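You operate a simulated robot arm through the tools that you are given. There is no shell and no other tool.

You run a simulated robot arm. Do the job below in one go: nothing can be reset, and whatever is moved stays where it is left.

Task
Start the grey machine's drives, touch the holder down on the block, zero the read-out and wind back up.
Fine: pull the panel's stop out; one press each of its green ON and its ZERO button.

Only the result counts: the job must be done as asked and must still hold three seconds after the hand-in. Knocking over, shifting, dropping, spilling or breaking anything else fails it.

Robot
A 7-joint arm with a three-finger gripper, fixed in place. Base frame: the origin is at the foot of the arm, x ahead of it, y to its left, z up; the work surface is at about z = 745. Readings come in mm, degrees, newtons and seconds.
Its first joint turns from -166.0 to 166.0 degrees. Payload 2.69 kg.
The TCP is the grasp point between the finger pads, 30 mm short of the fingertips. In the tool frame z runs along the fingers and y along their closing line. The gripper opens to 128 mm. The gripper's body begins 117 mm behind the TCP.
Orientation is that of the tool frame in the base frame, as [roll, pitch, yaw] about the fixed x, y, z axes, in that order (R = Rz(yaw) Ry(pitch) Rx(roll)). With the fingers straight down and closing along the base's y, the tool's x points along the base's -x, its y along +y and its z along -z.

Tools
- The arm moves only by the tool servo_tool. Its argument "rows" is a list of rows, each an object of numbers (a shift or turn left out is 0, a gripper value left out holds the last): "ax", "ay", "az": the turn, a rotation vector about the tool's x, y, z in degrees; "x", "y", "z": the shift along the tool's x, y, z in mm; "gripper": the finger opening in mm, from 0 to 128. In form: [{"ax": .., "ay": .., "az": .., "x": .., "y": .., "z": .., "gripper": ..}, ...]. A call has 1 to 20 rows; each row is the pose to reach, as a shift and turn from the pose commanded when the call began, along the tool's axes at that moment. A row lasts 0.2 s, in which the tool goes at most 50 mm and 8.6 degrees; a call with a longer step from one row to the next is refused whole, and so is a gripper value outside its range. Where a pose cannot be reached the arm comes as near as it can. A force on the tool above 40 N (or 10 N above the force at the start of the call, whichever is more), or a blocked arm, ends the call early, and 0.2 s more pass. The fingers move at their own pace and stop on an object; they squeeze with about 21 N. The grip force told is the motor's: it shows also when the fingers shut on nothing. Time passes only in rows, and 0.2 s behind the last, so rows that repeat a pose let the fingers close. It gives the time, the measured TCP pose, the force on the tool (base axes), the opening and the grip force at its end, in the units of the frame above (readings bear some noise), with the torque about the TCP (base axes, N m) and any sound that the robot's microphone picked up.
- Cameras (640 x 400 px; columns grow to the right, rows downward): "scene" is fixed at [220.5, -652.9, 1612.2]; the picture's right is [0.13, -0.99, 0.00], its down [-0.60, -0.08, -0.79] and it looks along [0.79, 0.11, -0.61] (base axes); focal length 214 px, centre (320, 200). "wrist" rides on the gripper at [58, 54, -131] in the tool frame; the picture's right is [-0.68, 0.74, 0.00], its down [-0.62, -0.57, -0.55] and it looks along [-0.40, -0.37, 0.84] (tool axes); focal length 234 px, centre (320, 200). There is no depth. A picture from a camera that has moved, and an enlarged one, comes with that camera's place and axes in the base frame and with its lens. The place of the scene camera against the robot may be out by one fixed shift of up to 18 mm in any direction.
- grab_frame(camera): a new picture of that camera. No time passes.
- lift_body(by): slides the trunk up (or, below 0, down) by that many mm; the arm rides with it, the base frame stays. It gives what a move gives, with no picture.
- inspect(camera, box): a new picture of the part [left, top, right, bottom] of that camera's present view, enlarged. No time passes.
- hand_in(): hands the job in; it is judged then, once.

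Places have to be worked out from the pictures, the camera data and where the tool is seen. Open the gripper and draw the arm clear of the work before you hand the job in, unless the task says otherwise.

The tools are called after "Call:" as name(argument=value, ...) on one line, values as JSON. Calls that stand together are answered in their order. servo_tool: Moves the arm, as the interface text tells. Its arguments: {"type":"object","properties":{"rows":{"type":"array"}},"required":["rows"]} The other tools are called the same way: lift_body (by) slides the trunk up or down; grab_frame (camera) takes a picture; inspect (camera, box) takes an enlarged picture of a part of a camera's view; hand_in () hands the job in.

At the start:

```text
time: 0.0
tool_pos: [742.9, 79.2, 1214.5]
tcp_rot: [-180.0, 0.1, -179.9]
wrist_force: [-0.5, -0.2, 0.1]
moment: [0.03, 0.0, -0.01]
opening: 128.0
grip_force: 0.1
trunk travel left (down, up): [-150.0, 200.0]
```

scene: 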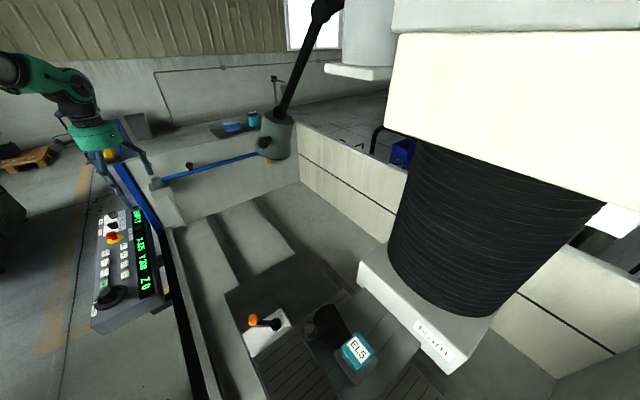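
wrist: 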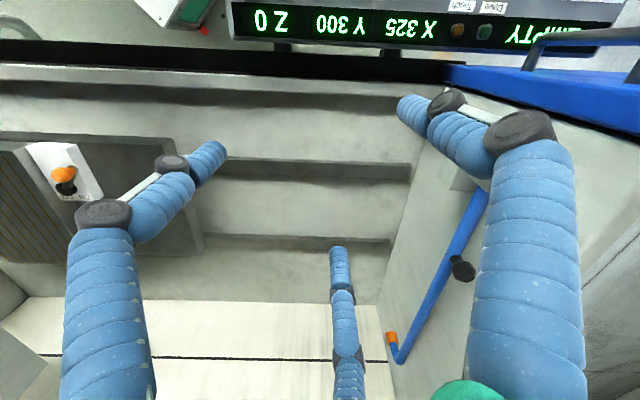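

I'll start by looking closely at the scene: the control panel at left, the machine interior, and the table parts.

Call:
inspect(camera="scene", box=[70, 190, 190, 340])

Call:
inspect(camera="scene", box=[220, 270, 480, 400])

Call:
inspect(camera="scene", box=[80, 60, 340, 230])

Call:
inspect(camera="wrist", box=[0, 0, 640, 400])

```text
2.67 times, centred on (130, 265) of scene
camera zoom: at [220.5, -652.9, 1612.2], right [0.13, -0.99, 0.0], down [-0.6, -0.08, -0.79], along [0.79, 0.11, -0.61], focal length 572 px, centre (827, 27)
```

zoom: 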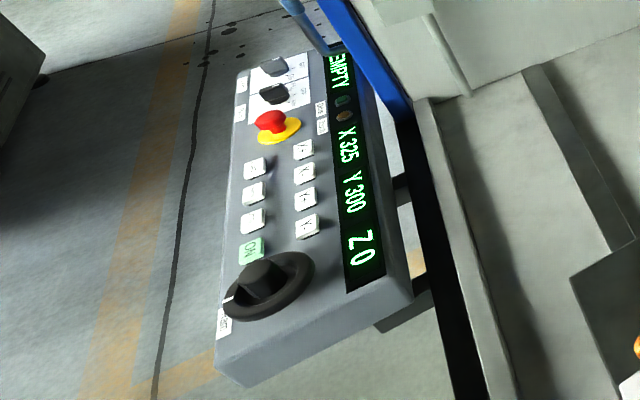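

```text
2.46 times, centred on (350, 335) of scene
camera zoom: at [220.5, -652.9, 1612.2], right [0.13, -0.99, 0.0], down [-0.6, -0.08, -0.79], along [0.79, 0.11, -0.61], focal length 528 px, centre (246, -132)
```

zoom: 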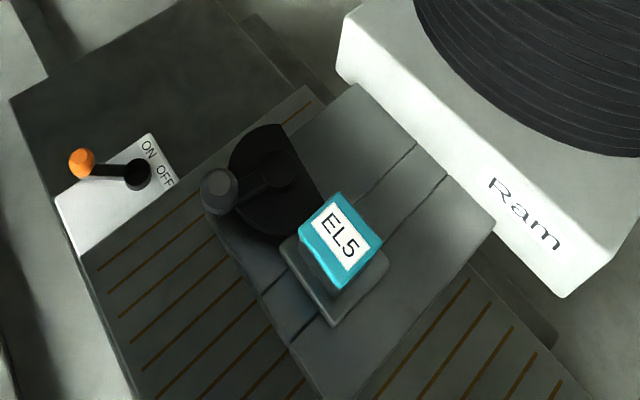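

```text
2.35 times, centred on (210, 145) of scene
camera zoom: at [220.5, -652.9, 1612.2], right [0.13, -0.99, 0.0], down [-0.6, -0.08, -0.79], along [0.79, 0.11, -0.61], focal length 505 px, centre (579, 329)
```

zoom: 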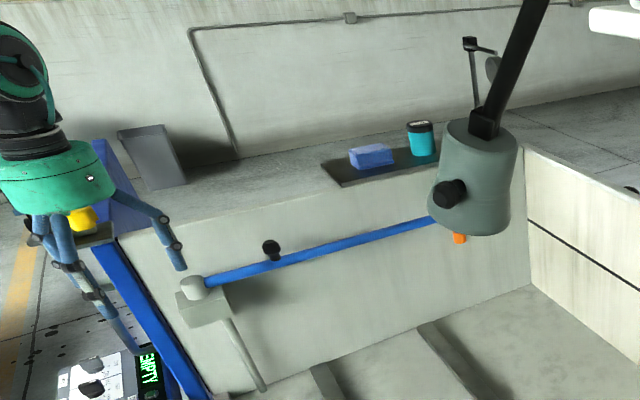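

```text
1.00 times, centred on (320, 200) of wrist (not enlarged: the box is as wide or as high as the picture)
camera zoom: at [684.6, 131.0, 1345.6], right [0.68, 0.74, 0.0], down [0.62, -0.57, 0.55], along [0.4, -0.37, -0.84], focal length 234 px, centre (320, 200)
```

zoom: 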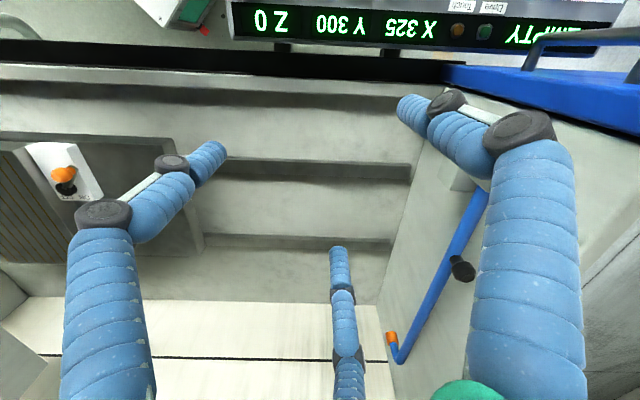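

The panel (stop, selector knobs, white buttons, green ON, handwheel, display) lies around x≈560–700, y≈100–200, z≈860 by triangulation. I move the wrist camera over it, staying high, to see it better.

Call:
servo_tool(rows=[{"x": 25, "y": 20, "z": 5}, {"x": 55, "y": 45, "z": 10}, {"x": 85, "y": 75, "z": 20}, {"x": 115, "y": 100, "z": 30}, {"x": 145, "y": 125, "z": 40}, {"x": 155, "y": 128, "z": 60}])

Call:
grab_frame(camera="wrist")

Call:
grab_frame(camera="scene")

```text
time: 1.4
tool_pos: [588.6, 208.4, 1157.9]
tcp_rot: [179.9, 0.2, 180.0]
wrist_force: [-0.6, 0.4, -0.1]
moment: [-0.02, -0.05, -0.01]
opening: 128.1
grip_force: 0.0
trunk travel left (down, up): [-150.0, 200.0]
```

```text
taken
camera wrist: at [529.1, 259.3, 1287.6], right [0.68, 0.74, 0.0], down [0.61, -0.57, 0.55], along [0.4, -0.37, -0.84], focal length 234 px, centre (320, 200)
```

wrist: 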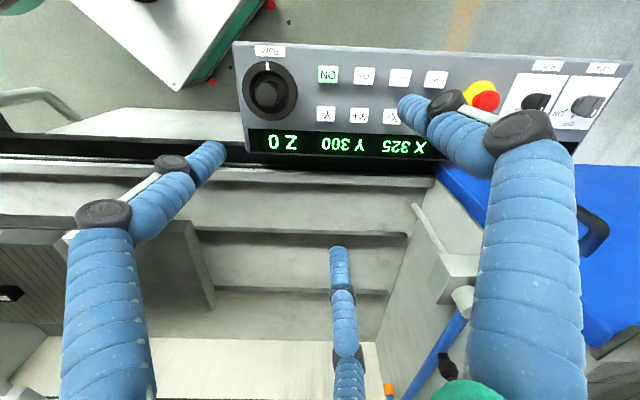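

```text
taken
```

scene: 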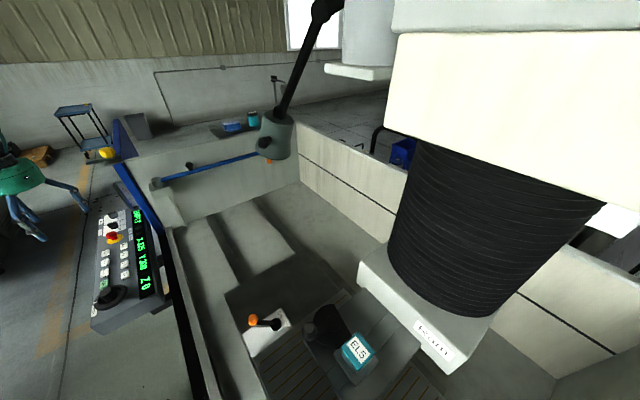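

The panel is in view. I enlarge it to read the labels (they appear upside down).

Call:
inspect(camera="wrist", box=[230, 30, 440, 165])

Call:
inspect(camera="wrist", box=[430, 30, 640, 165])

Call:
inspect(camera="scene", box=[85, 200, 165, 260])

Call:
inspect(camera="scene", box=[85, 240, 165, 310])

```text
2.96 times, centred on (335, 98) of wrist
camera zoom: at [529.1, 259.3, 1287.6], right [0.68, 0.74, 0.0], down [0.61, -0.57, 0.55], along [0.4, -0.37, -0.84], focal length 694 px, centre (276, 504)
```

zoom: 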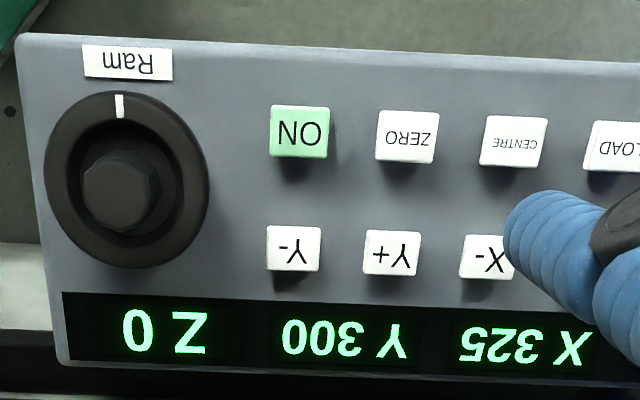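

```text
2.96 times, centred on (535, 98) of wrist
camera zoom: at [529.1, 259.3, 1287.6], right [0.68, 0.74, 0.0], down [0.61, -0.57, 0.55], along [0.4, -0.37, -0.84], focal length 694 px, centre (-317, 504)
```

zoom: 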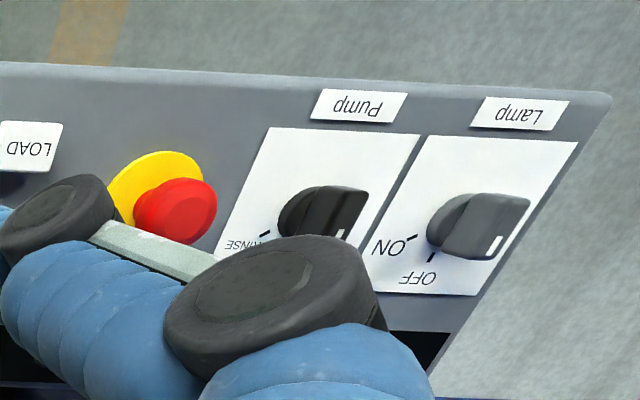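

```text
6.67 times, centred on (125, 230) of scene
camera zoom: at [220.5, -652.9, 1612.2], right [0.13, -0.99, 0.0], down [-0.6, -0.08, -0.79], along [0.79, 0.11, -0.61], focal length 1430 px, centre (1620, 0)
```

zoom: 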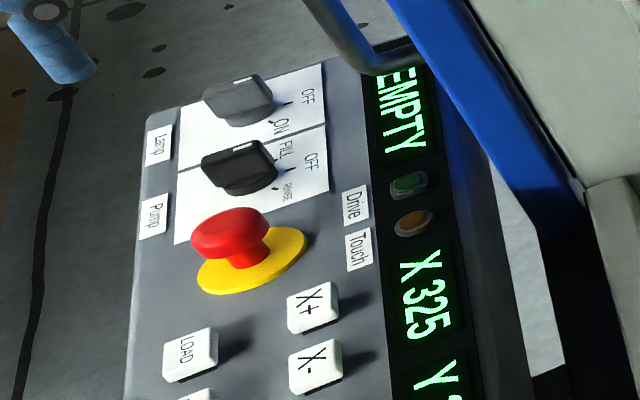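

```text
5.71 times, centred on (125, 275) of scene
camera zoom: at [220.5, -652.9, 1612.2], right [0.13, -0.99, 0.0], down [-0.6, -0.08, -0.79], along [0.79, 0.11, -0.61], focal length 1226 px, centre (1434, -229)
```

zoom: 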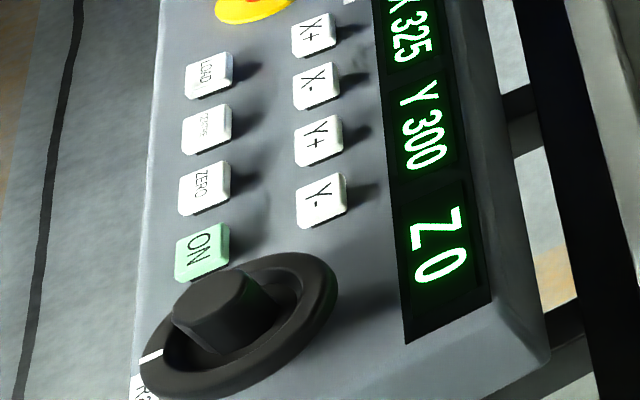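

Labels read: ON, ZERO, CENTRE, LOAD in the operator-side row; Y-, Y+, X-, X+ nearer the display; "Ram" handwheel at the near end; stop is mushroom red on yellow. Before working I want to see the ram, holder and block inside the tank, so I raise and turn the wrist camera toward -y.

Call:
servo_tool(rows=[{"y": -35, "z": -20, "az": 8}, {"y": -75, "z": -40, "az": 16}, {"y": -115, "z": -60, "az": 24}, {"y": -150, "z": -75, "az": 32}, {"y": -190, "z": -85, "az": 40}, {"y": -210, "z": -95, "az": 47}])

Call:
grab_frame(camera="wrist")

Call:
grab_frame(camera="scene")

```text
time: 2.8
tool_pos: [588.8, -4.2, 1251.3]
tcp_rot: [179.9, 0.0, 132.8]
wrist_force: [1.1, 0.0, 0.5]
moment: [0.05, -0.02, -0.03]
opening: 128.2
grip_force: 0.0
trunk travel left (down, up): [-150.0, 200.0]
```

```text
taken
camera wrist: at [587.3, 71.9, 1382.5], right [1.0, 0.01, 0.0], down [0.0, -0.84, 0.55], along [0.0, -0.55, -0.84], focal length 234 px, centre (320, 200)
```

wrist: 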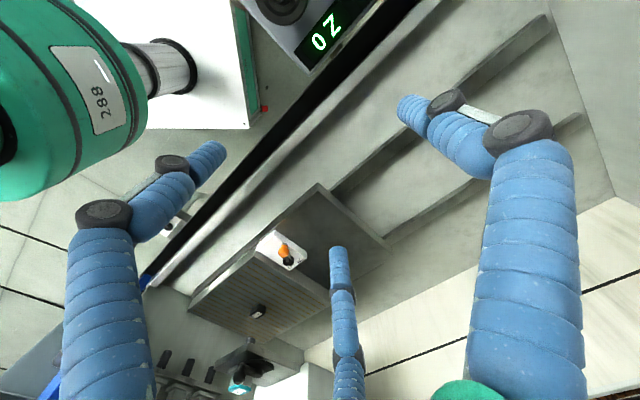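

```text
taken
```

scene: 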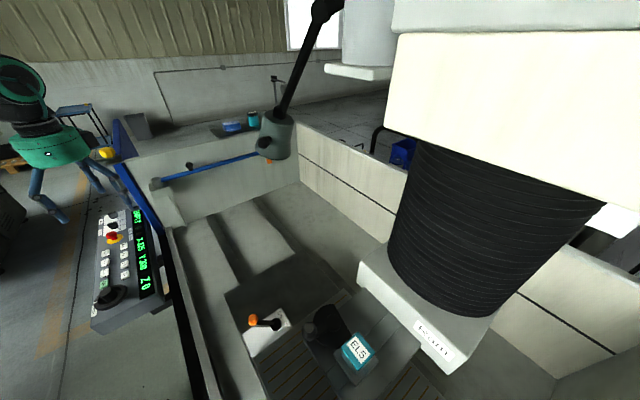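

The wrist picture is upside-down relative to gravity; the EL5 item and ram lie at the bottom edge (further along -y). I tilt the camera up and move 200 mm closer along -y, still high over the tank.

Call:
servo_tool(rows=[{"x": -30, "y": -28, "ax": 3.4, "ay": -3.67}, {"x": -60, "y": -55, "ax": 6.8, "ay": -7.34}, {"x": -90, "y": -83, "ax": 10.2, "ay": -11.0}, {"x": -120, "y": -110, "ax": 13.6, "ay": -14.7}, {"x": -147, "y": -136, "ax": 17, "ay": -18.35}, {"x": -147, "y": -136, "ax": 17, "ay": -18.35}])

Call:
grab_frame(camera="wrist")

```text
time: 4.2
tool_pos: [588.8, -200.7, 1251.4]
tcp_rot: [-162.4, 18.1, 135.8]
wrist_force: [-0.1, -0.2, 1.3]
moment: [0.02, 0.04, -0.05]
opening: 128.0
grip_force: 0.0
trunk travel left (down, up): [-150.0, 200.0]
```

```text
taken
camera wrist: at [588.0, -75.4, 1336.8], right [1.0, 0.01, 0.0], down [0.01, -0.53, 0.85], along [0.01, -0.85, -0.53], focal length 234 px, centre (320, 200)
```

wrist: 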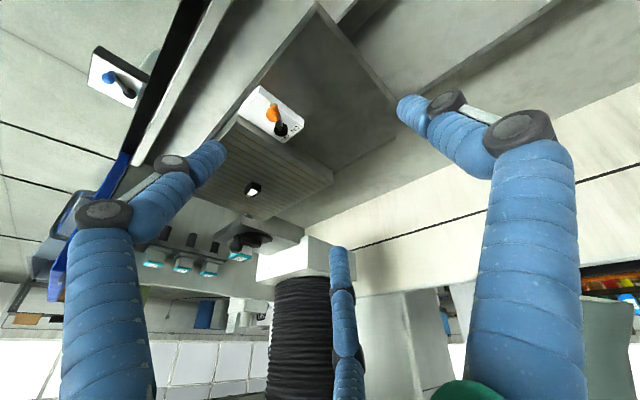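

Call:
inspect(camera="wrist", box=[120, 160, 340, 300])

Call:
inspect(camera="wrist", box=[200, 160, 320, 235])

Call:
inspect(camera="wrist", box=[60, 20, 320, 180])

```text
2.86 times, centred on (230, 230) of wrist
camera zoom: at [588.0, -75.4, 1336.8], right [1.0, 0.01, 0.0], down [0.01, -0.53, 0.85], along [0.01, -0.85, -0.53], focal length 669 px, centre (577, 114)
```

zoom: 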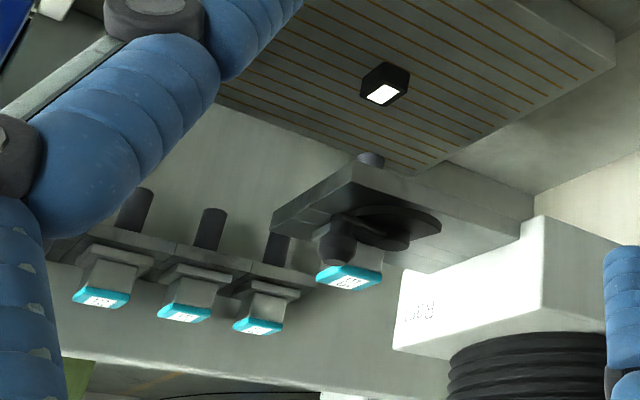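

```text
5.33 times, centred on (260, 198) of wrist
camera zoom: at [588.0, -75.4, 1336.8], right [1.0, 0.01, 0.0], down [0.01, -0.53, 0.85], along [0.01, -0.85, -0.53], focal length 1249 px, centre (640, 213)
```

zoom: 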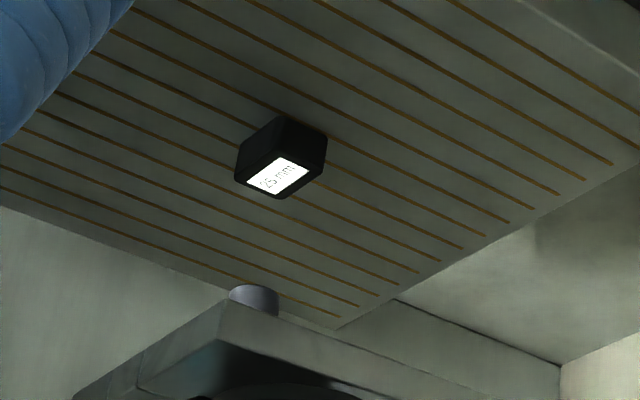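

```text
2.46 times, centred on (190, 100) of wrist
camera zoom: at [588.0, -75.4, 1336.8], right [1.0, 0.01, 0.0], down [0.01, -0.53, 0.85], along [0.01, -0.85, -0.53], focal length 576 px, centre (640, 446)
```

zoom: 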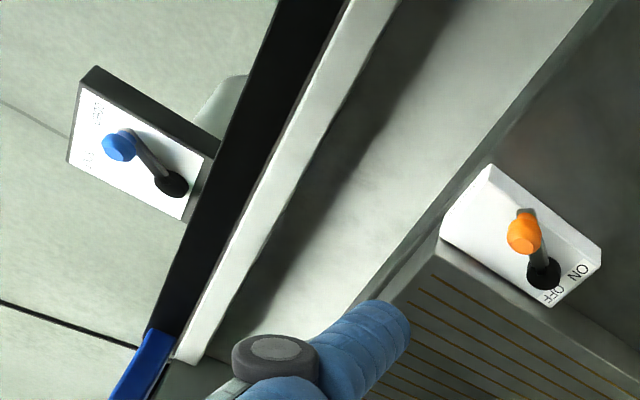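

Clear now: the EL5 holder with an electrode hangs in the ram's chuck directly above a small black "25 mm" block on the magnetic chuck (gap ≈ 75–90 mm), so only the panel has to be worked. The panel runs diagonally (~47°). I go back over it to measure it from another viewpoint.

Call:
servo_tool(rows=[{"x": 27, "y": 25, "z": -17, "ax": -3.4, "ay": 3.67}, {"x": 53, "y": 49, "z": -34, "ax": -6.8, "ay": 7.34}, {"x": 80, "y": 74, "z": -51, "ax": -10.2, "ay": 11.0}, {"x": 106, "y": 98, "z": -68, "ax": -13.6, "ay": 14.7}, {"x": 133, "y": 123, "z": -85, "ax": -17, "ay": 18.35}, {"x": 133, "y": 123, "z": -85, "ax": -17, "ay": 18.35}])

Call:
servo_tool(rows=[{"x": 33, "y": 20, "z": 15, "az": -5.5}, {"x": 70, "y": 42, "z": 35, "az": -11.5}, {"x": 107, "y": 64, "z": 57, "az": -17.5}, {"x": 144, "y": 87, "z": 79, "az": -23.5}, {"x": 181, "y": 109, "z": 101, "az": -29.5}, {"x": 218, "y": 131, "z": 122, "az": -35.5}, {"x": 255, "y": 154, "z": 141, "az": -41.5}, {"x": 292, "y": 176, "z": 160, "az": -47.2}, {"x": 292, "y": 176, "z": 160, "az": -47.2}])

Call:
grab_frame(camera="wrist")

Call:
inspect(camera="wrist", box=[120, 100, 440, 300])

```text
time: 5.6
tool_pos: [588.3, -3.2, 1251.4]
tcp_rot: [-180.0, -0.1, 133.0]
wrist_force: [1.1, 0.4, 0.1]
moment: [-0.07, -0.02, 0.0]
opening: 127.8
grip_force: 0.0
trunk travel left (down, up): [-150.0, 200.0]
```

```text
time: 7.6
tool_pos: [517.6, 331.8, 1093.9]
tcp_rot: [-179.9, 0.1, -179.8]
wrist_force: [0.9, 0.6, -1.1]
moment: [-0.06, 0.03, -0.01]
opening: 127.9
grip_force: 0.0
trunk travel left (down, up): [-150.0, 200.0]
```

```text
taken
camera wrist: at [458.7, 383.4, 1225.0], right [0.67, 0.74, 0.0], down [0.62, -0.56, 0.55], along [0.41, -0.37, -0.84], focal length 234 px, centre (320, 200)
```

wrist: 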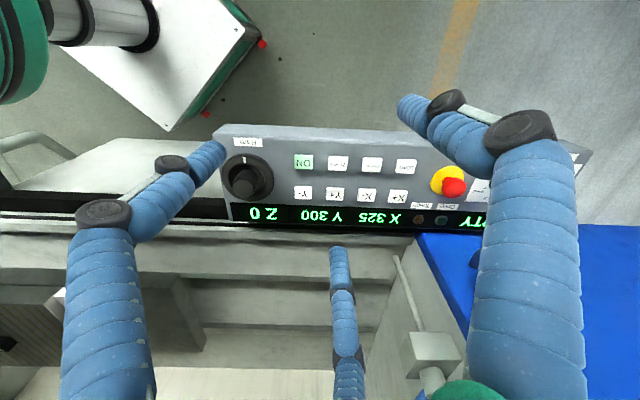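

```text
2.00 times, centred on (280, 200) of wrist
camera zoom: at [458.7, 383.4, 1225.0], right [0.67, 0.74, 0.0], down [0.62, -0.56, 0.55], along [0.41, -0.37, -0.84], focal length 468 px, centre (400, 200)
```

zoom: 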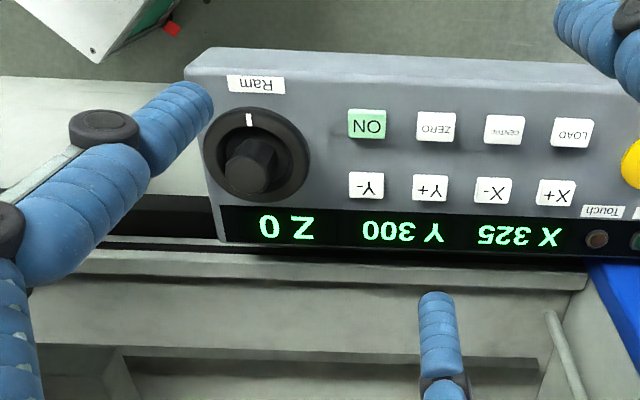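

The panel is now well in view. The hand's visible fingers don't match a plain two-finger layout, so I close the gripper in free air and look how the visible fingers move.

Call:
servo_tool(rows=[{"gripper": 40}, {"gripper": 40}, {"gripper": 40}])

Call:
grab_frame(camera="wrist")

Call:
grab_frame(camera="scene")

Call:
servo_tool(rows=[{"gripper": 0}, {"gripper": 0}, {"gripper": 0}])

Call:
grab_frame(camera="wrist")

Call:
inspect(camera="scene", box=[0, 120, 160, 240])

```text
time: 8.4
tool_pos: [517.7, 331.8, 1094.3]
tcp_rot: [-180.0, 0.0, -179.8]
wrist_force: [-0.1, -0.9, 0.3]
moment: [0.0, 0.0, 0.0]
opening: 39.9
grip_force: 0.1
trunk travel left (down, up): [-150.0, 200.0]
```

```text
taken
camera wrist: at [458.6, 382.3, 1225.4], right [0.67, 0.74, 0.0], down [0.62, -0.56, 0.55], along [0.41, -0.37, -0.84], focal length 234 px, centre (320, 200)
```

wrist: 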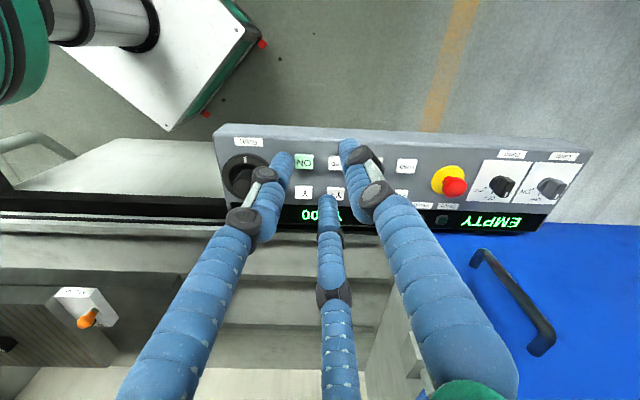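

```text
taken
```

scene: 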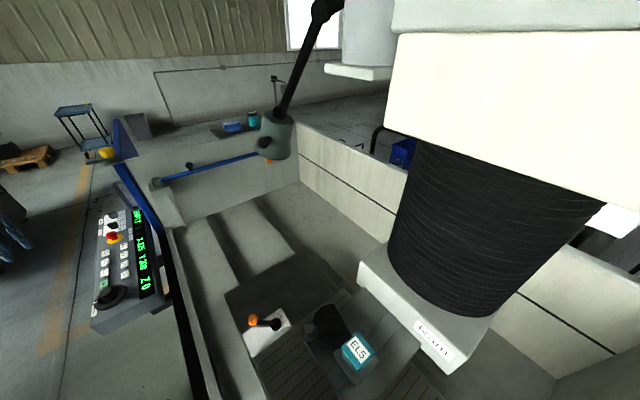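

```text
time: 9.2
tool_pos: [517.4, 331.0, 1094.7]
tcp_rot: [180.0, 0.0, -179.7]
wrist_force: [0.0, 0.0, -0.7]
moment: [-0.03, 0.01, 0.01]
opening: 2.1
grip_force: 21.0
trunk travel left (down, up): [-150.0, 200.0]
```

```text
taken
camera wrist: at [458.6, 382.3, 1225.5], right [0.67, 0.74, 0.0], down [0.62, -0.56, 0.55], along [0.41, -0.37, -0.84], focal length 234 px, centre (320, 200)
```

wrist: 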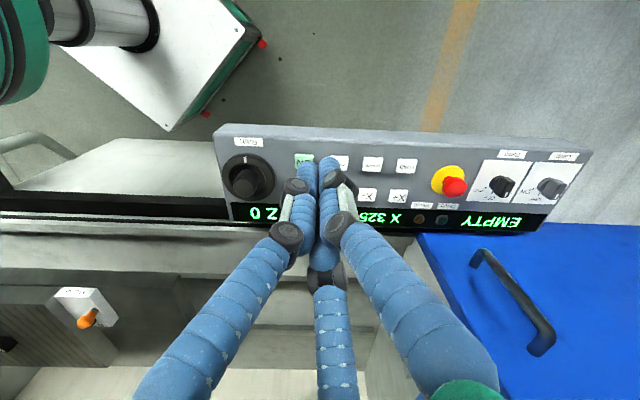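

```text
3.33 times, centred on (80, 180) of scene
camera zoom: at [220.5, -652.9, 1612.2], right [0.13, -0.99, 0.0], down [-0.6, -0.08, -0.79], along [0.79, 0.11, -0.61], focal length 715 px, centre (1120, 267)
```

zoom: 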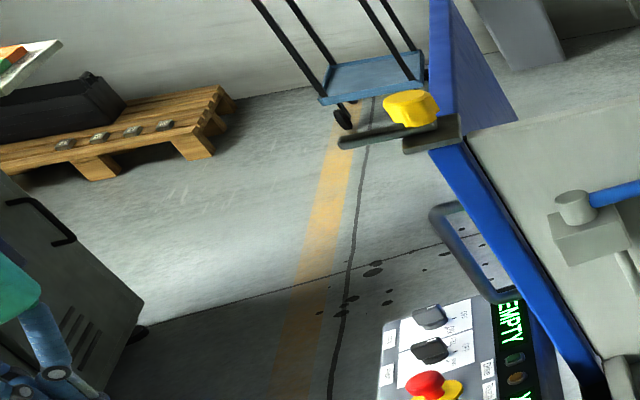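

The hand is drawn with three fingers that close onto the TCP axis; round-object grips should suit either way. Triangulation gives button tops at z≈831 (panel level): ON ≈ (568,242), ZERO ≈ (612,287), wheel centre ≈ (517,153). I zoom in on the stop and the wheel to measure them too.

Call:
inspect(camera="wrist", box=[400, 130, 600, 255])

Call:
inspect(camera="wrist", box=[200, 110, 328, 190])

Call:
inspect(camera="scene", box=[85, 275, 165, 325])

```text
3.20 times, centred on (500, 192) of wrist
camera zoom: at [458.6, 382.3, 1225.5], right [0.67, 0.74, 0.0], down [0.62, -0.56, 0.55], along [0.41, -0.37, -0.84], focal length 749 px, centre (-256, 224)
```

zoom: 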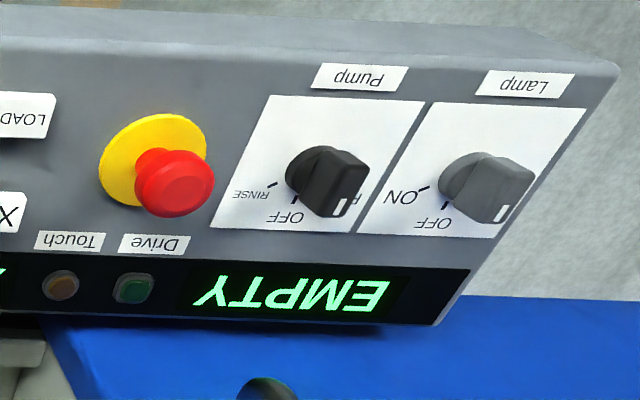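

```text
5.00 times, centred on (264, 150) of wrist
camera zoom: at [458.6, 382.3, 1225.5], right [0.67, 0.74, 0.0], down [0.62, -0.56, 0.55], along [0.41, -0.37, -0.84], focal length 1171 px, centre (600, 450)
```

zoom: 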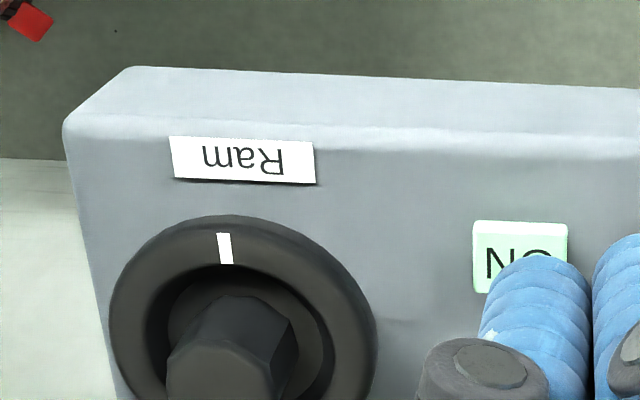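

```text
8.00 times, centred on (125, 300) of scene
camera zoom: at [220.5, -652.9, 1612.2], right [0.13, -0.99, 0.0], down [-0.6, -0.08, -0.79], along [0.79, 0.11, -0.61], focal length 1716 px, centre (1880, -600)
```

zoom: 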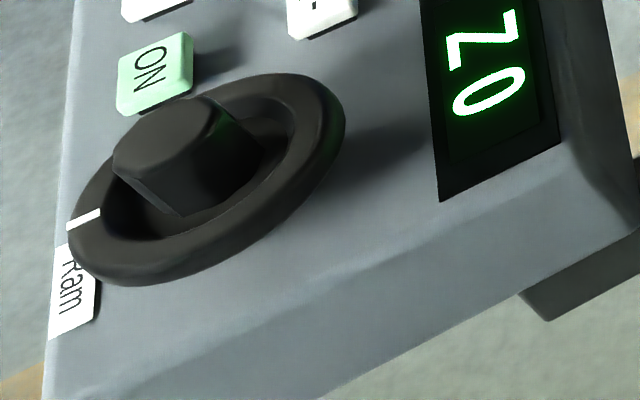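

The stop sits near (795,423) with its head top ≈ z 843, and behind it a tall blue gate with a protruding handle stands close by on the tank side. I'll approach with the closing line along the panel and the hand leaning 20° to the operator side, stopping ~100 mm above for a closer look.

Call:
servo_tool(rows=[{"x": -31, "y": 15, "z": 16, "ax": 0.98, "ay": -2.37, "az": 5.57, "gripper": 80}, {"x": -63, "y": 30, "z": 33, "ax": 1.96, "ay": -4.74, "az": 11.1}, {"x": -94, "y": 44, "z": 49, "ax": 2.94, "ay": -7.1, "az": 16.7}, {"x": -125, "y": 59, "z": 65, "ax": 3.92, "ay": -9.5, "az": 22.3}, {"x": -157, "y": 74, "z": 82, "ax": 4.9, "ay": -11.8, "az": 27.8}, {"x": -188, "y": 88, "z": 98, "ax": 5.88, "ay": -14.2, "az": 33.4}, {"x": -220, "y": 103, "z": 115, "ax": 6.86, "ay": -16.6, "az": 39.0}, {"x": -251, "y": 118, "z": 131, "ax": 7.84, "ay": -18.95, "az": 44.53}, {"x": -251, "y": 118, "z": 131, "ax": 7.84, "ay": -18.95, "az": 44.53}])

Call:
grab_frame(camera="wrist")

Call:
grab_frame(camera="scene")

```text
time: 11.2
tool_pos: [769.5, 454.5, 959.4]
tcp_rot: [180.0, 20.0, 135.2]
wrist_force: [-0.6, 1.1, -0.8]
moment: [-0.06, 0.05, 0.0]
opening: 80.0
grip_force: 0.0
trunk travel left (down, up): [-150.0, 200.0]
```

```text
taken
camera wrist: at [736.3, 560.9, 1063.4], right [0.97, 0.07, 0.23], down [-0.12, -0.68, 0.73], along [0.21, -0.73, -0.65], focal length 234 px, centre (320, 200)
```

wrist: 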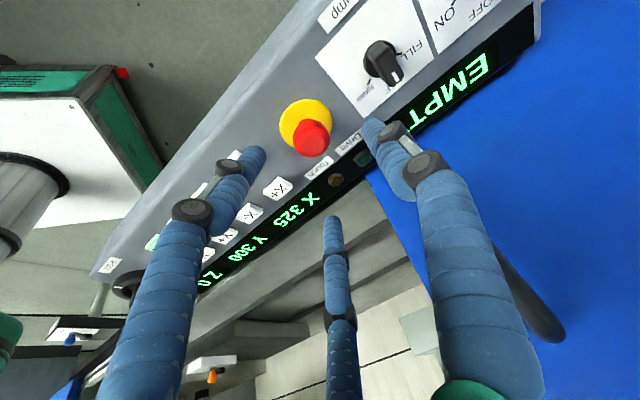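

```text
taken
```

scene: 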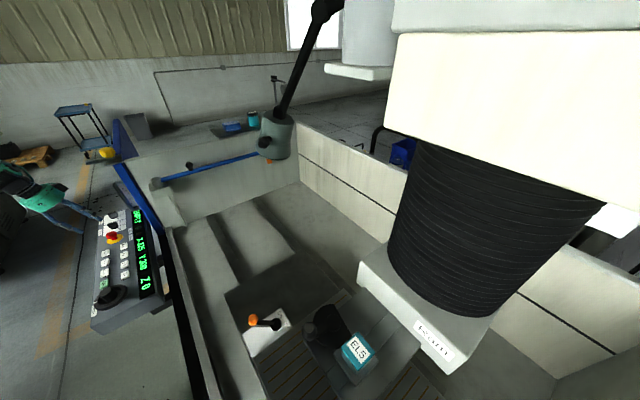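

The stop is now right in view between the fingers. I zoom in on it and on the gate handle to fix their positions.

Call:
inspect(camera="wrist", box=[240, 80, 400, 180])

Call:
inspect(camera="wrist", box=[380, 180, 640, 400])

```text
4.00 times, centred on (320, 130) of wrist
camera zoom: at [736.3, 560.9, 1063.4], right [0.97, 0.07, 0.23], down [-0.12, -0.68, 0.73], along [0.21, -0.73, -0.65], focal length 937 px, centre (320, 480)
```

zoom: 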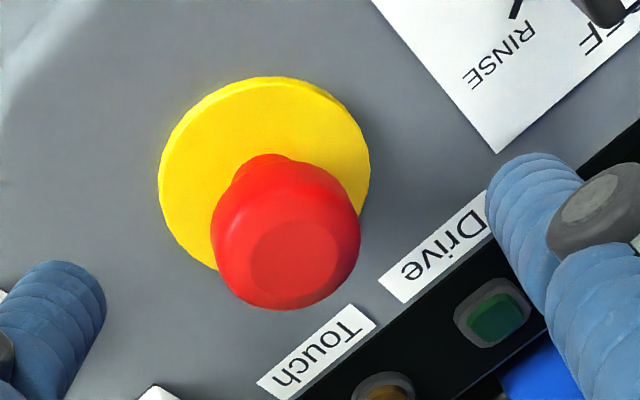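

```text
1.82 times, centred on (510, 290) of wrist
camera zoom: at [736.3, 560.9, 1063.4], right [0.97, 0.07, 0.23], down [-0.12, -0.68, 0.73], along [0.21, -0.73, -0.65], focal length 426 px, centre (-26, 36)
```

zoom: 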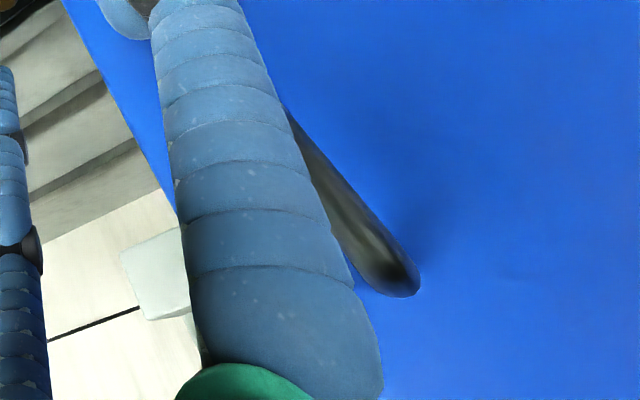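

Combining views, the stop's axis is ≈ (788.5, 420.5) with the head's top ≈ z 861 and the yellow collar ≈ z 819; gate and handle are >100 mm away. I align laterally and descend 65 mm along the tool axis, then check.

Call:
servo_tool(rows=[{"x": 0, "y": -9, "z": 10, "gripper": 80}, {"x": 0, "y": -9, "z": 30}, {"x": 0, "y": -9, "z": 50}, {"x": 0, "y": -9, "z": 65}, {"x": 0, "y": -9, "z": 65}])

Call:
grab_frame(camera="wrist")

Call:
inspect(camera="scene", box=[60, 170, 180, 245])

```text
time: 12.4
tool_pos: [777.9, 429.5, 897.3]
tcp_rot: [180.0, 19.9, 135.2]
wrist_force: [0.6, -0.6, 0.5]
moment: [0.0, -0.02, -0.02]
opening: 80.2
grip_force: 0.1
trunk travel left (down, up): [-150.0, 200.0]
```

```text
taken
camera wrist: at [744.8, 535.1, 1000.9], right [0.97, 0.07, 0.23], down [-0.12, -0.68, 0.73], along [0.21, -0.73, -0.65], focal length 234 px, centre (320, 200)
```

wrist: 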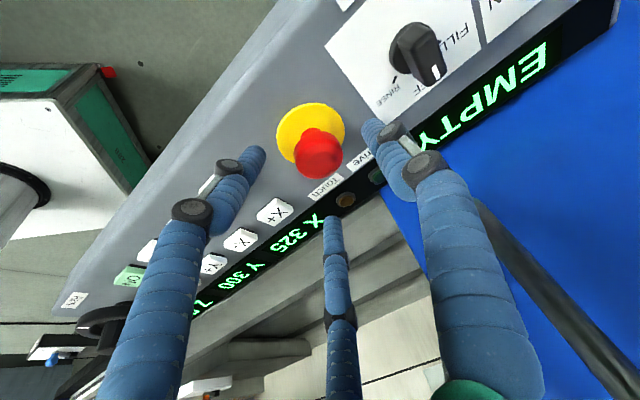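

```text
5.33 times, centred on (120, 208) of scene
camera zoom: at [220.5, -652.9, 1612.2], right [0.13, -0.99, 0.0], down [-0.6, -0.08, -0.79], along [0.79, 0.11, -0.61], focal length 1144 px, centre (1387, 160)
```

zoom: 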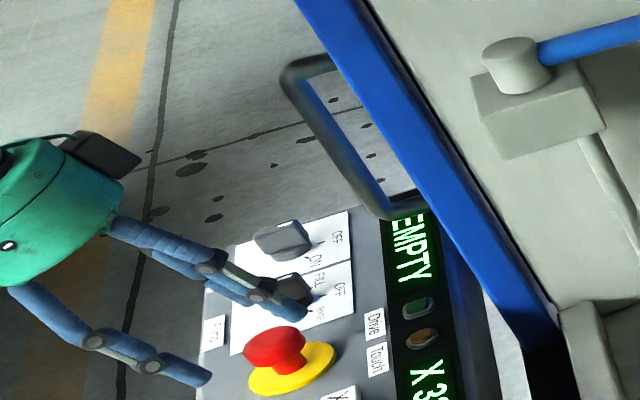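

The head sits where I computed (pixel match within ~1 px). I descend the remaining ~41 mm with a 3 mm lateral correction, fingers straddling the head.

Call:
servo_tool(rows=[{"x": 1.4, "y": 3, "z": 5, "gripper": 80}, {"x": 1.4, "y": 3, "z": 18}, {"x": 1.4, "y": 3, "z": 30}, {"x": 1.4, "y": 3, "z": 38}, {"x": 1.4, "y": 3, "z": 41}, {"x": 1.4, "y": 3, "z": 41}])

Call:
grab_frame(camera="wrist")

Call:
inspect(camera="scene", box=[60, 190, 180, 265])

```text
time: 13.8
tool_pos: [788.3, 422.2, 861.0]
tcp_rot: [179.8, 20.0, 135.2]
wrist_force: [-10.4, 3.4, 26.1]
moment: [0.37, 1.65, -0.4]
opening: 88.6
grip_force: 6.1
trunk travel left (down, up): [-150.0, 200.0]
```

```text
taken
camera wrist: at [754.8, 528.3, 964.7], right [0.97, 0.07, 0.23], down [-0.12, -0.68, 0.72], along [0.21, -0.73, -0.65], focal length 234 px, centre (320, 200)
```

wrist: 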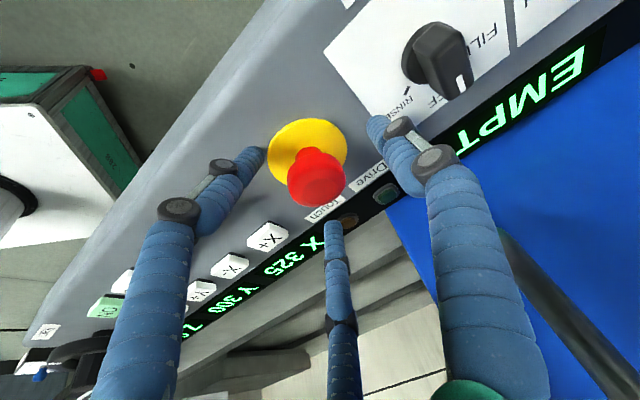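

```text
5.33 times, centred on (120, 228) of scene
camera zoom: at [220.5, -652.9, 1612.2], right [0.13, -0.99, 0.0], down [-0.6, -0.08, -0.79], along [0.79, 0.11, -0.61], focal length 1144 px, centre (1387, 53)
```

zoom: 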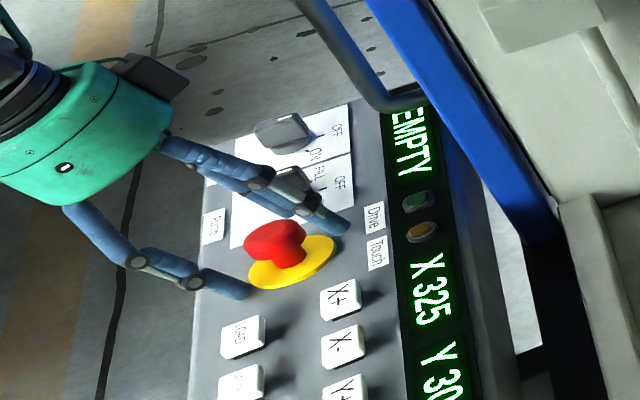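

Contact: 26 N upward and the fingers pushed apart slightly, so the tips touch the panel at TCP z≈861. I back off ~5 mm straight up to relieve it before closing.

Call:
servo_tool(rows=[{"x": -2.7, "z": -7.5, "gripper": 80}, {"x": -2.7, "z": -7.5, "gripper": 80}])

```text
time: 14.4
tool_pos: [788.6, 420.0, 865.1]
tcp_rot: [-179.8, 20.0, 135.1]
wrist_force: [0.0, -0.4, 0.7]
moment: [0.04, 0.01, 0.01]
opening: 79.8
grip_force: 0.1
trunk travel left (down, up): [-150.0, 200.0]
```

Free of contact now. I close the fingers on the head and watch force and opening.

Call:
servo_tool(rows=[{"gripper": 60}, {"gripper": 50}, {"gripper": 40}, {"gripper": 20}, {"gripper": 20}])

Call:
grab_frame(camera="wrist")

Call:
inspect(camera="scene", box=[60, 190, 180, 265])

```text
time: 15.7
tool_pos: [786.1, 422.3, 865.9]
tcp_rot: [-179.7, 20.0, 135.3]
wrist_force: [-9.2, 0.6, 3.7]
moment: [0.8, 0.33, 0.23]
opening: 40.8
grip_force: 45.3
trunk travel left (down, up): [-150.0, 200.0]
stopped in row 5: the force on the tool passed its limit at 42 N (the readings are from after the stop); the commanded pose is now the measured one
```

```text
taken
camera wrist: at [752.4, 527.9, 968.8], right [0.97, 0.07, 0.23], down [-0.12, -0.68, 0.73], along [0.21, -0.73, -0.65], focal length 234 px, centre (320, 200)
```

wrist: 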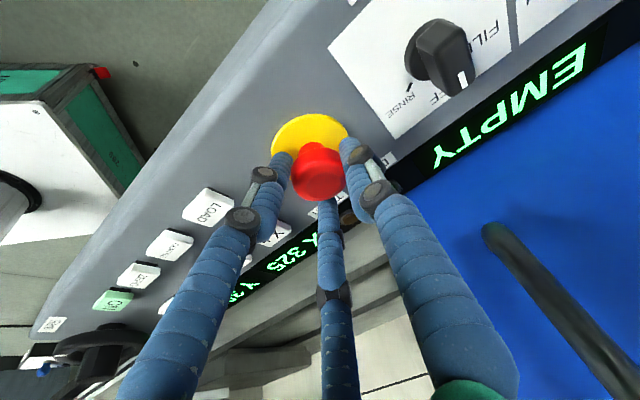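

```text
5.33 times, centred on (120, 228) of scene
camera zoom: at [220.5, -652.9, 1612.2], right [0.13, -0.99, 0.0], down [-0.6, -0.08, -0.79], along [0.79, 0.11, -0.61], focal length 1144 px, centre (1387, 53)
```

zoom: 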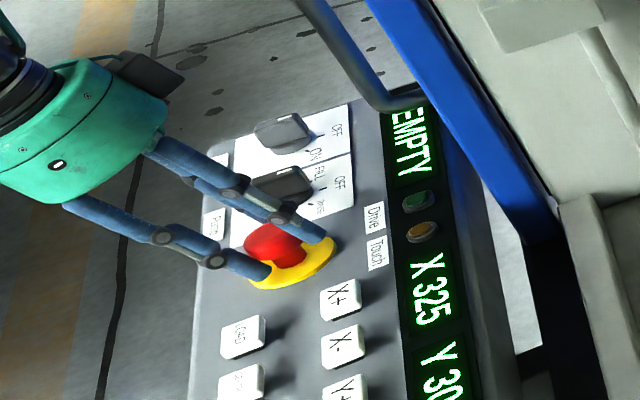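

The fingers hold the head (opening 40.8, grip 45 N). I pull straight up slowly.

Call:
servo_tool(rows=[{"x": -0.7, "z": -1.9, "gripper": 20}, {"x": -1.4, "z": -3.8}, {"x": -2.4, "z": -6.6}, {"x": -3.4, "z": -9.4}, {"x": -4.8, "z": -13.2}, {"x": -4.8, "z": -13.2}])

Call:
grab_frame(camera="wrist")

Call:
inspect(camera="scene", box=[60, 190, 180, 265])

```text
time: 17.1
tool_pos: [784.5, 422.0, 874.0]
tcp_rot: [-179.5, 19.8, 135.4]
wrist_force: [-5.2, 16.1, -35.4]
moment: [0.53, -0.26, 0.2]
opening: 41.0
grip_force: 45.3
trunk travel left (down, up): [-150.0, 200.0]
```

```text
taken
camera wrist: at [752.7, 528.3, 977.5], right [0.97, 0.08, 0.22], down [-0.12, -0.67, 0.73], along [0.21, -0.73, -0.65], focal length 234 px, centre (320, 200)
```

wrist: 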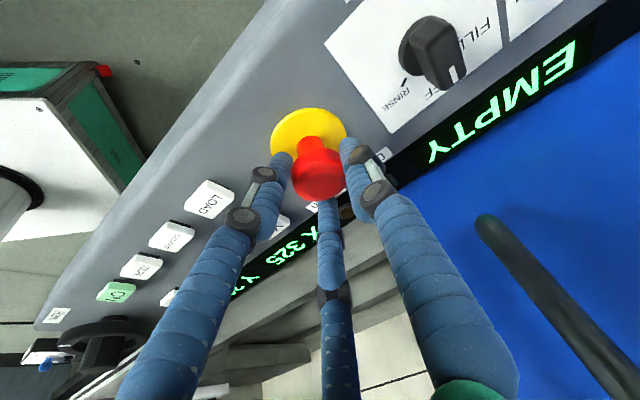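

```text
5.33 times, centred on (120, 228) of scene
camera zoom: at [220.5, -652.9, 1612.2], right [0.13, -0.99, 0.0], down [-0.6, -0.08, -0.79], along [0.79, 0.11, -0.61], focal length 1144 px, centre (1387, 53)
```

zoom: 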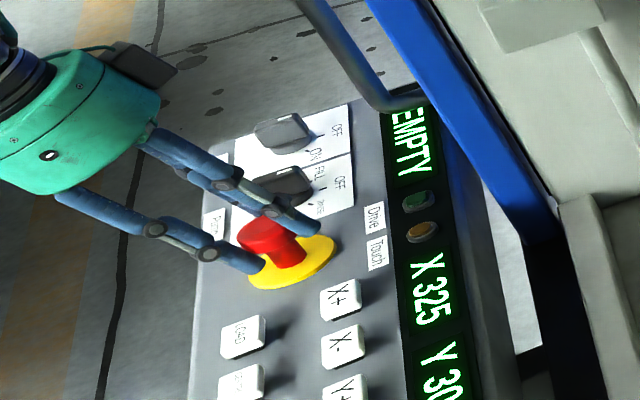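

The head rose ~8 mm and now resists with 35 N — it looks pulled out to its end. I ease off slightly, open the fingers and check that it stays out.

Call:
servo_tool(rows=[{"x": 1.0, "z": 2.8, "gripper": 20}, {"x": 1.0, "z": 2.8, "gripper": 60}, {"x": 1.0, "z": 2.8, "gripper": 80}, {"x": 1.0, "z": 2.8, "gripper": 80}])

Call:
grab_frame(camera="wrist")

Call:
inspect(camera="scene", box=[60, 190, 180, 265])

```text
time: 18.1
tool_pos: [786.9, 421.6, 877.3]
tcp_rot: [-179.7, 19.8, 135.4]
wrist_force: [-0.4, -0.3, -0.6]
moment: [-0.03, -0.02, -0.03]
opening: 79.8
grip_force: 0.0
trunk travel left (down, up): [-150.0, 200.0]
```

```text
taken
camera wrist: at [754.1, 528.0, 980.2], right [0.97, 0.07, 0.23], down [-0.12, -0.68, 0.73], along [0.21, -0.73, -0.65], focal length 234 px, centre (320, 200)
```

wrist: 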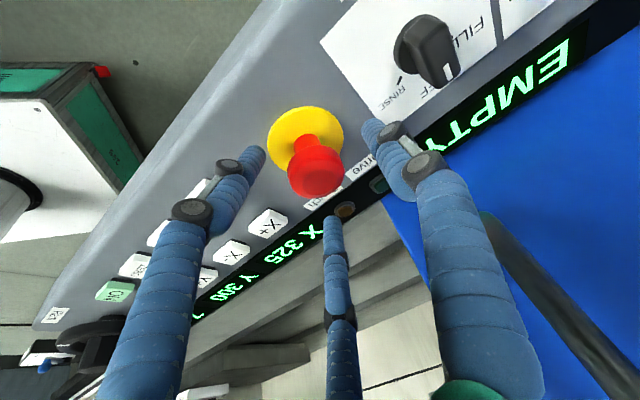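

```text
5.33 times, centred on (120, 228) of scene
camera zoom: at [220.5, -652.9, 1612.2], right [0.13, -0.99, 0.0], down [-0.6, -0.08, -0.79], along [0.79, 0.11, -0.61], focal length 1144 px, centre (1387, 53)
```

zoom: 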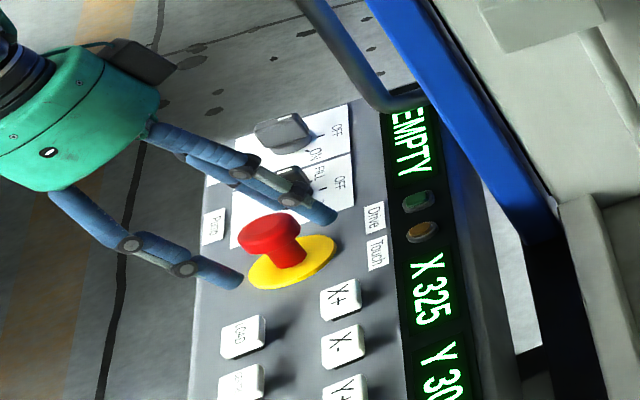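

The stop stays pulled out. I retreat up along the tool axis, then travel along the panel to above ON with the tool upright and the fingers closed.

Call:
servo_tool(rows=[{"z": -30, "gripper": 80}, {"z": -65}, {"z": -90}])

Call:
servo_tool(rows=[{"y": -35, "ax": -0.98, "ay": 2.37, "az": -5.57, "gripper": 0}, {"y": -70, "ax": -1.96, "ay": 4.74, "az": -11.1}, {"y": -105, "ax": -2.94, "ay": 7.1, "az": -16.7}, {"y": -140, "ax": -3.92, "ay": 9.5, "az": -22.3}, {"y": -175, "ax": -4.9, "ay": 11.8, "az": -27.8}, {"y": -210, "ax": -5.88, "ay": 14.2, "az": -33.4}, {"y": -245, "ax": -6.86, "ay": 16.6, "az": -39.0}, {"y": -278, "ax": -7.84, "ay": 18.95, "az": -44.53}, {"y": -278, "ax": -7.84, "ay": 18.95, "az": -44.53}])

Call:
grab_frame(camera="wrist")

Call:
inspect(camera="scene", box=[60, 200, 180, 320])

```text
time: 18.9
tool_pos: [763.4, 444.4, 961.0]
tcp_rot: [-179.7, 19.9, 135.4]
wrist_force: [0.4, 0.4, 0.3]
moment: [0.0, -0.04, -0.03]
opening: 79.9
grip_force: 0.0
trunk travel left (down, up): [-150.0, 200.0]
```

```text
time: 20.9
tool_pos: [567.0, 247.0, 964.6]
tcp_rot: [-180.0, -0.2, -179.7]
wrist_force: [0.5, 0.5, 0.7]
moment: [0.04, -0.04, -0.02]
opening: 2.3
grip_force: 20.8
trunk travel left (down, up): [-150.0, 200.0]
```

```text
taken
camera wrist: at [509.1, 298.6, 1096.2], right [0.67, 0.74, 0.0], down [0.62, -0.56, 0.55], along [0.4, -0.37, -0.84], focal length 234 px, centre (320, 200)
```

wrist: 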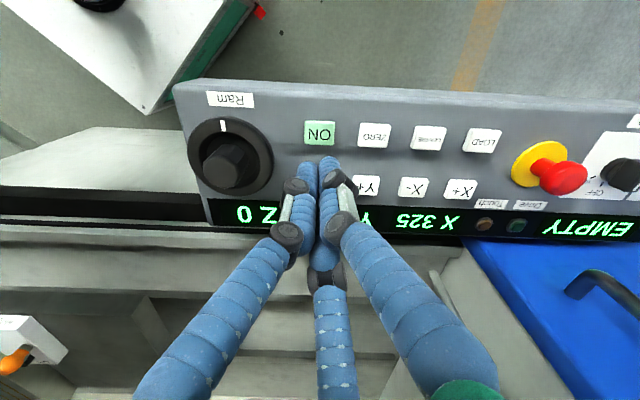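

```text
3.33 times, centred on (120, 260) of scene
camera zoom: at [220.5, -652.9, 1612.2], right [0.13, -0.99, 0.0], down [-0.6, -0.08, -0.79], along [0.79, 0.11, -0.61], focal length 715 px, centre (987, 0)
```

zoom: 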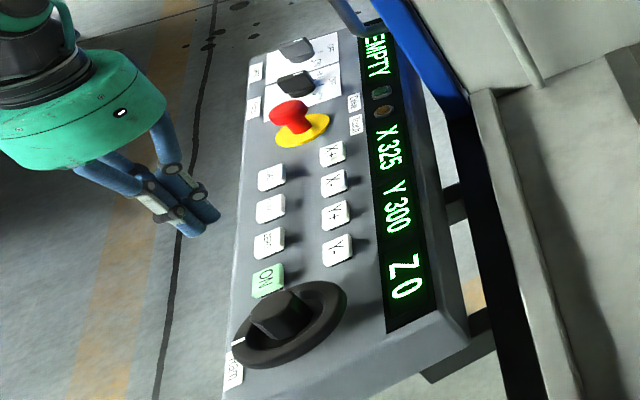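

ON is right ahead of the fingertips; its centre computes to ≈ (568, 244), top ≈ z 838. I correct ~2 mm and descend to just above it.

Call:
servo_tool(rows=[{"x": -1.5, "y": -2, "z": 20, "gripper": 0}, {"x": -1.5, "y": -2, "z": 50}, {"x": -1.5, "y": -2, "z": 75}, {"x": -1.5, "y": -2, "z": 83}, {"x": -1.5, "y": -2, "z": 83}])

Call:
grab_frame(camera="wrist")

Call:
inspect(camera="scene", box=[70, 240, 160, 310])

```text
time: 22.1
tool_pos: [569.3, 244.0, 881.1]
tcp_rot: [-179.9, -0.2, -179.7]
wrist_force: [0.1, 0.2, 0.4]
moment: [0.0, -0.01, 0.0]
opening: 2.2
grip_force: 21.1
trunk travel left (down, up): [-150.0, 200.0]
```

```text
taken
camera wrist: at [511.2, 295.2, 1011.5], right [0.67, 0.74, 0.0], down [0.62, -0.56, 0.55], along [0.4, -0.37, -0.84], focal length 234 px, centre (320, 200)
```

wrist: 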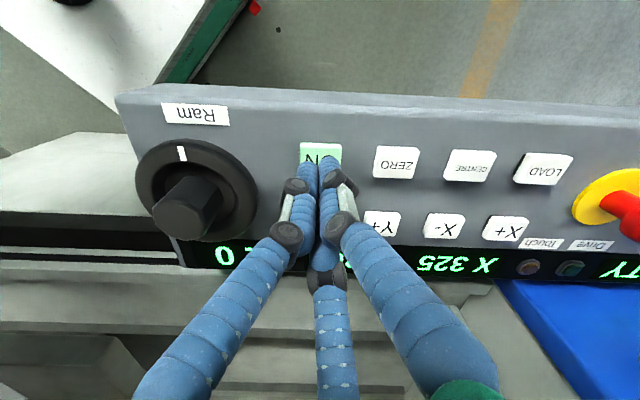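

```text
5.71 times, centred on (115, 275) of scene
camera zoom: at [220.5, -652.9, 1612.2], right [0.13, -0.99, 0.0], down [-0.6, -0.08, -0.79], along [0.79, 0.11, -0.61], focal length 1226 px, centre (1491, -229)
```

zoom: 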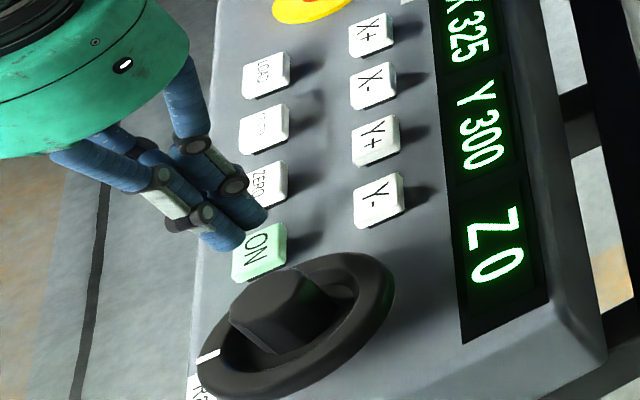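

Fingertips hover ~13 mm above ON. I descend gently in small steps, watching force and sound.

Call:
servo_tool(rows=[{"z": 4, "gripper": 0}, {"z": 8}, {"z": 10}])

Call:
inspect(camera="scene", box=[70, 240, 160, 310])

```text
time: 22.9
tool_pos: [569.8, 244.5, 868.7]
tcp_rot: [-180.0, -0.2, -179.9]
wrist_force: [-0.3, -0.3, -1.1]
moment: [-0.02, 0.01, 0.0]
opening: 2.3
grip_force: 20.9
trunk travel left (down, up): [-150.0, 200.0]
```

```text
5.71 times, centred on (115, 275) of scene
camera zoom: at [220.5, -652.9, 1612.2], right [0.13, -0.99, 0.0], down [-0.6, -0.08, -0.79], along [0.79, 0.11, -0.61], focal length 1226 px, centre (1491, -229)
```

zoom: 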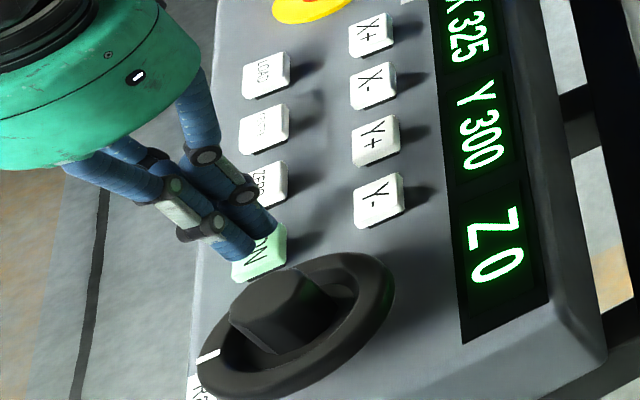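

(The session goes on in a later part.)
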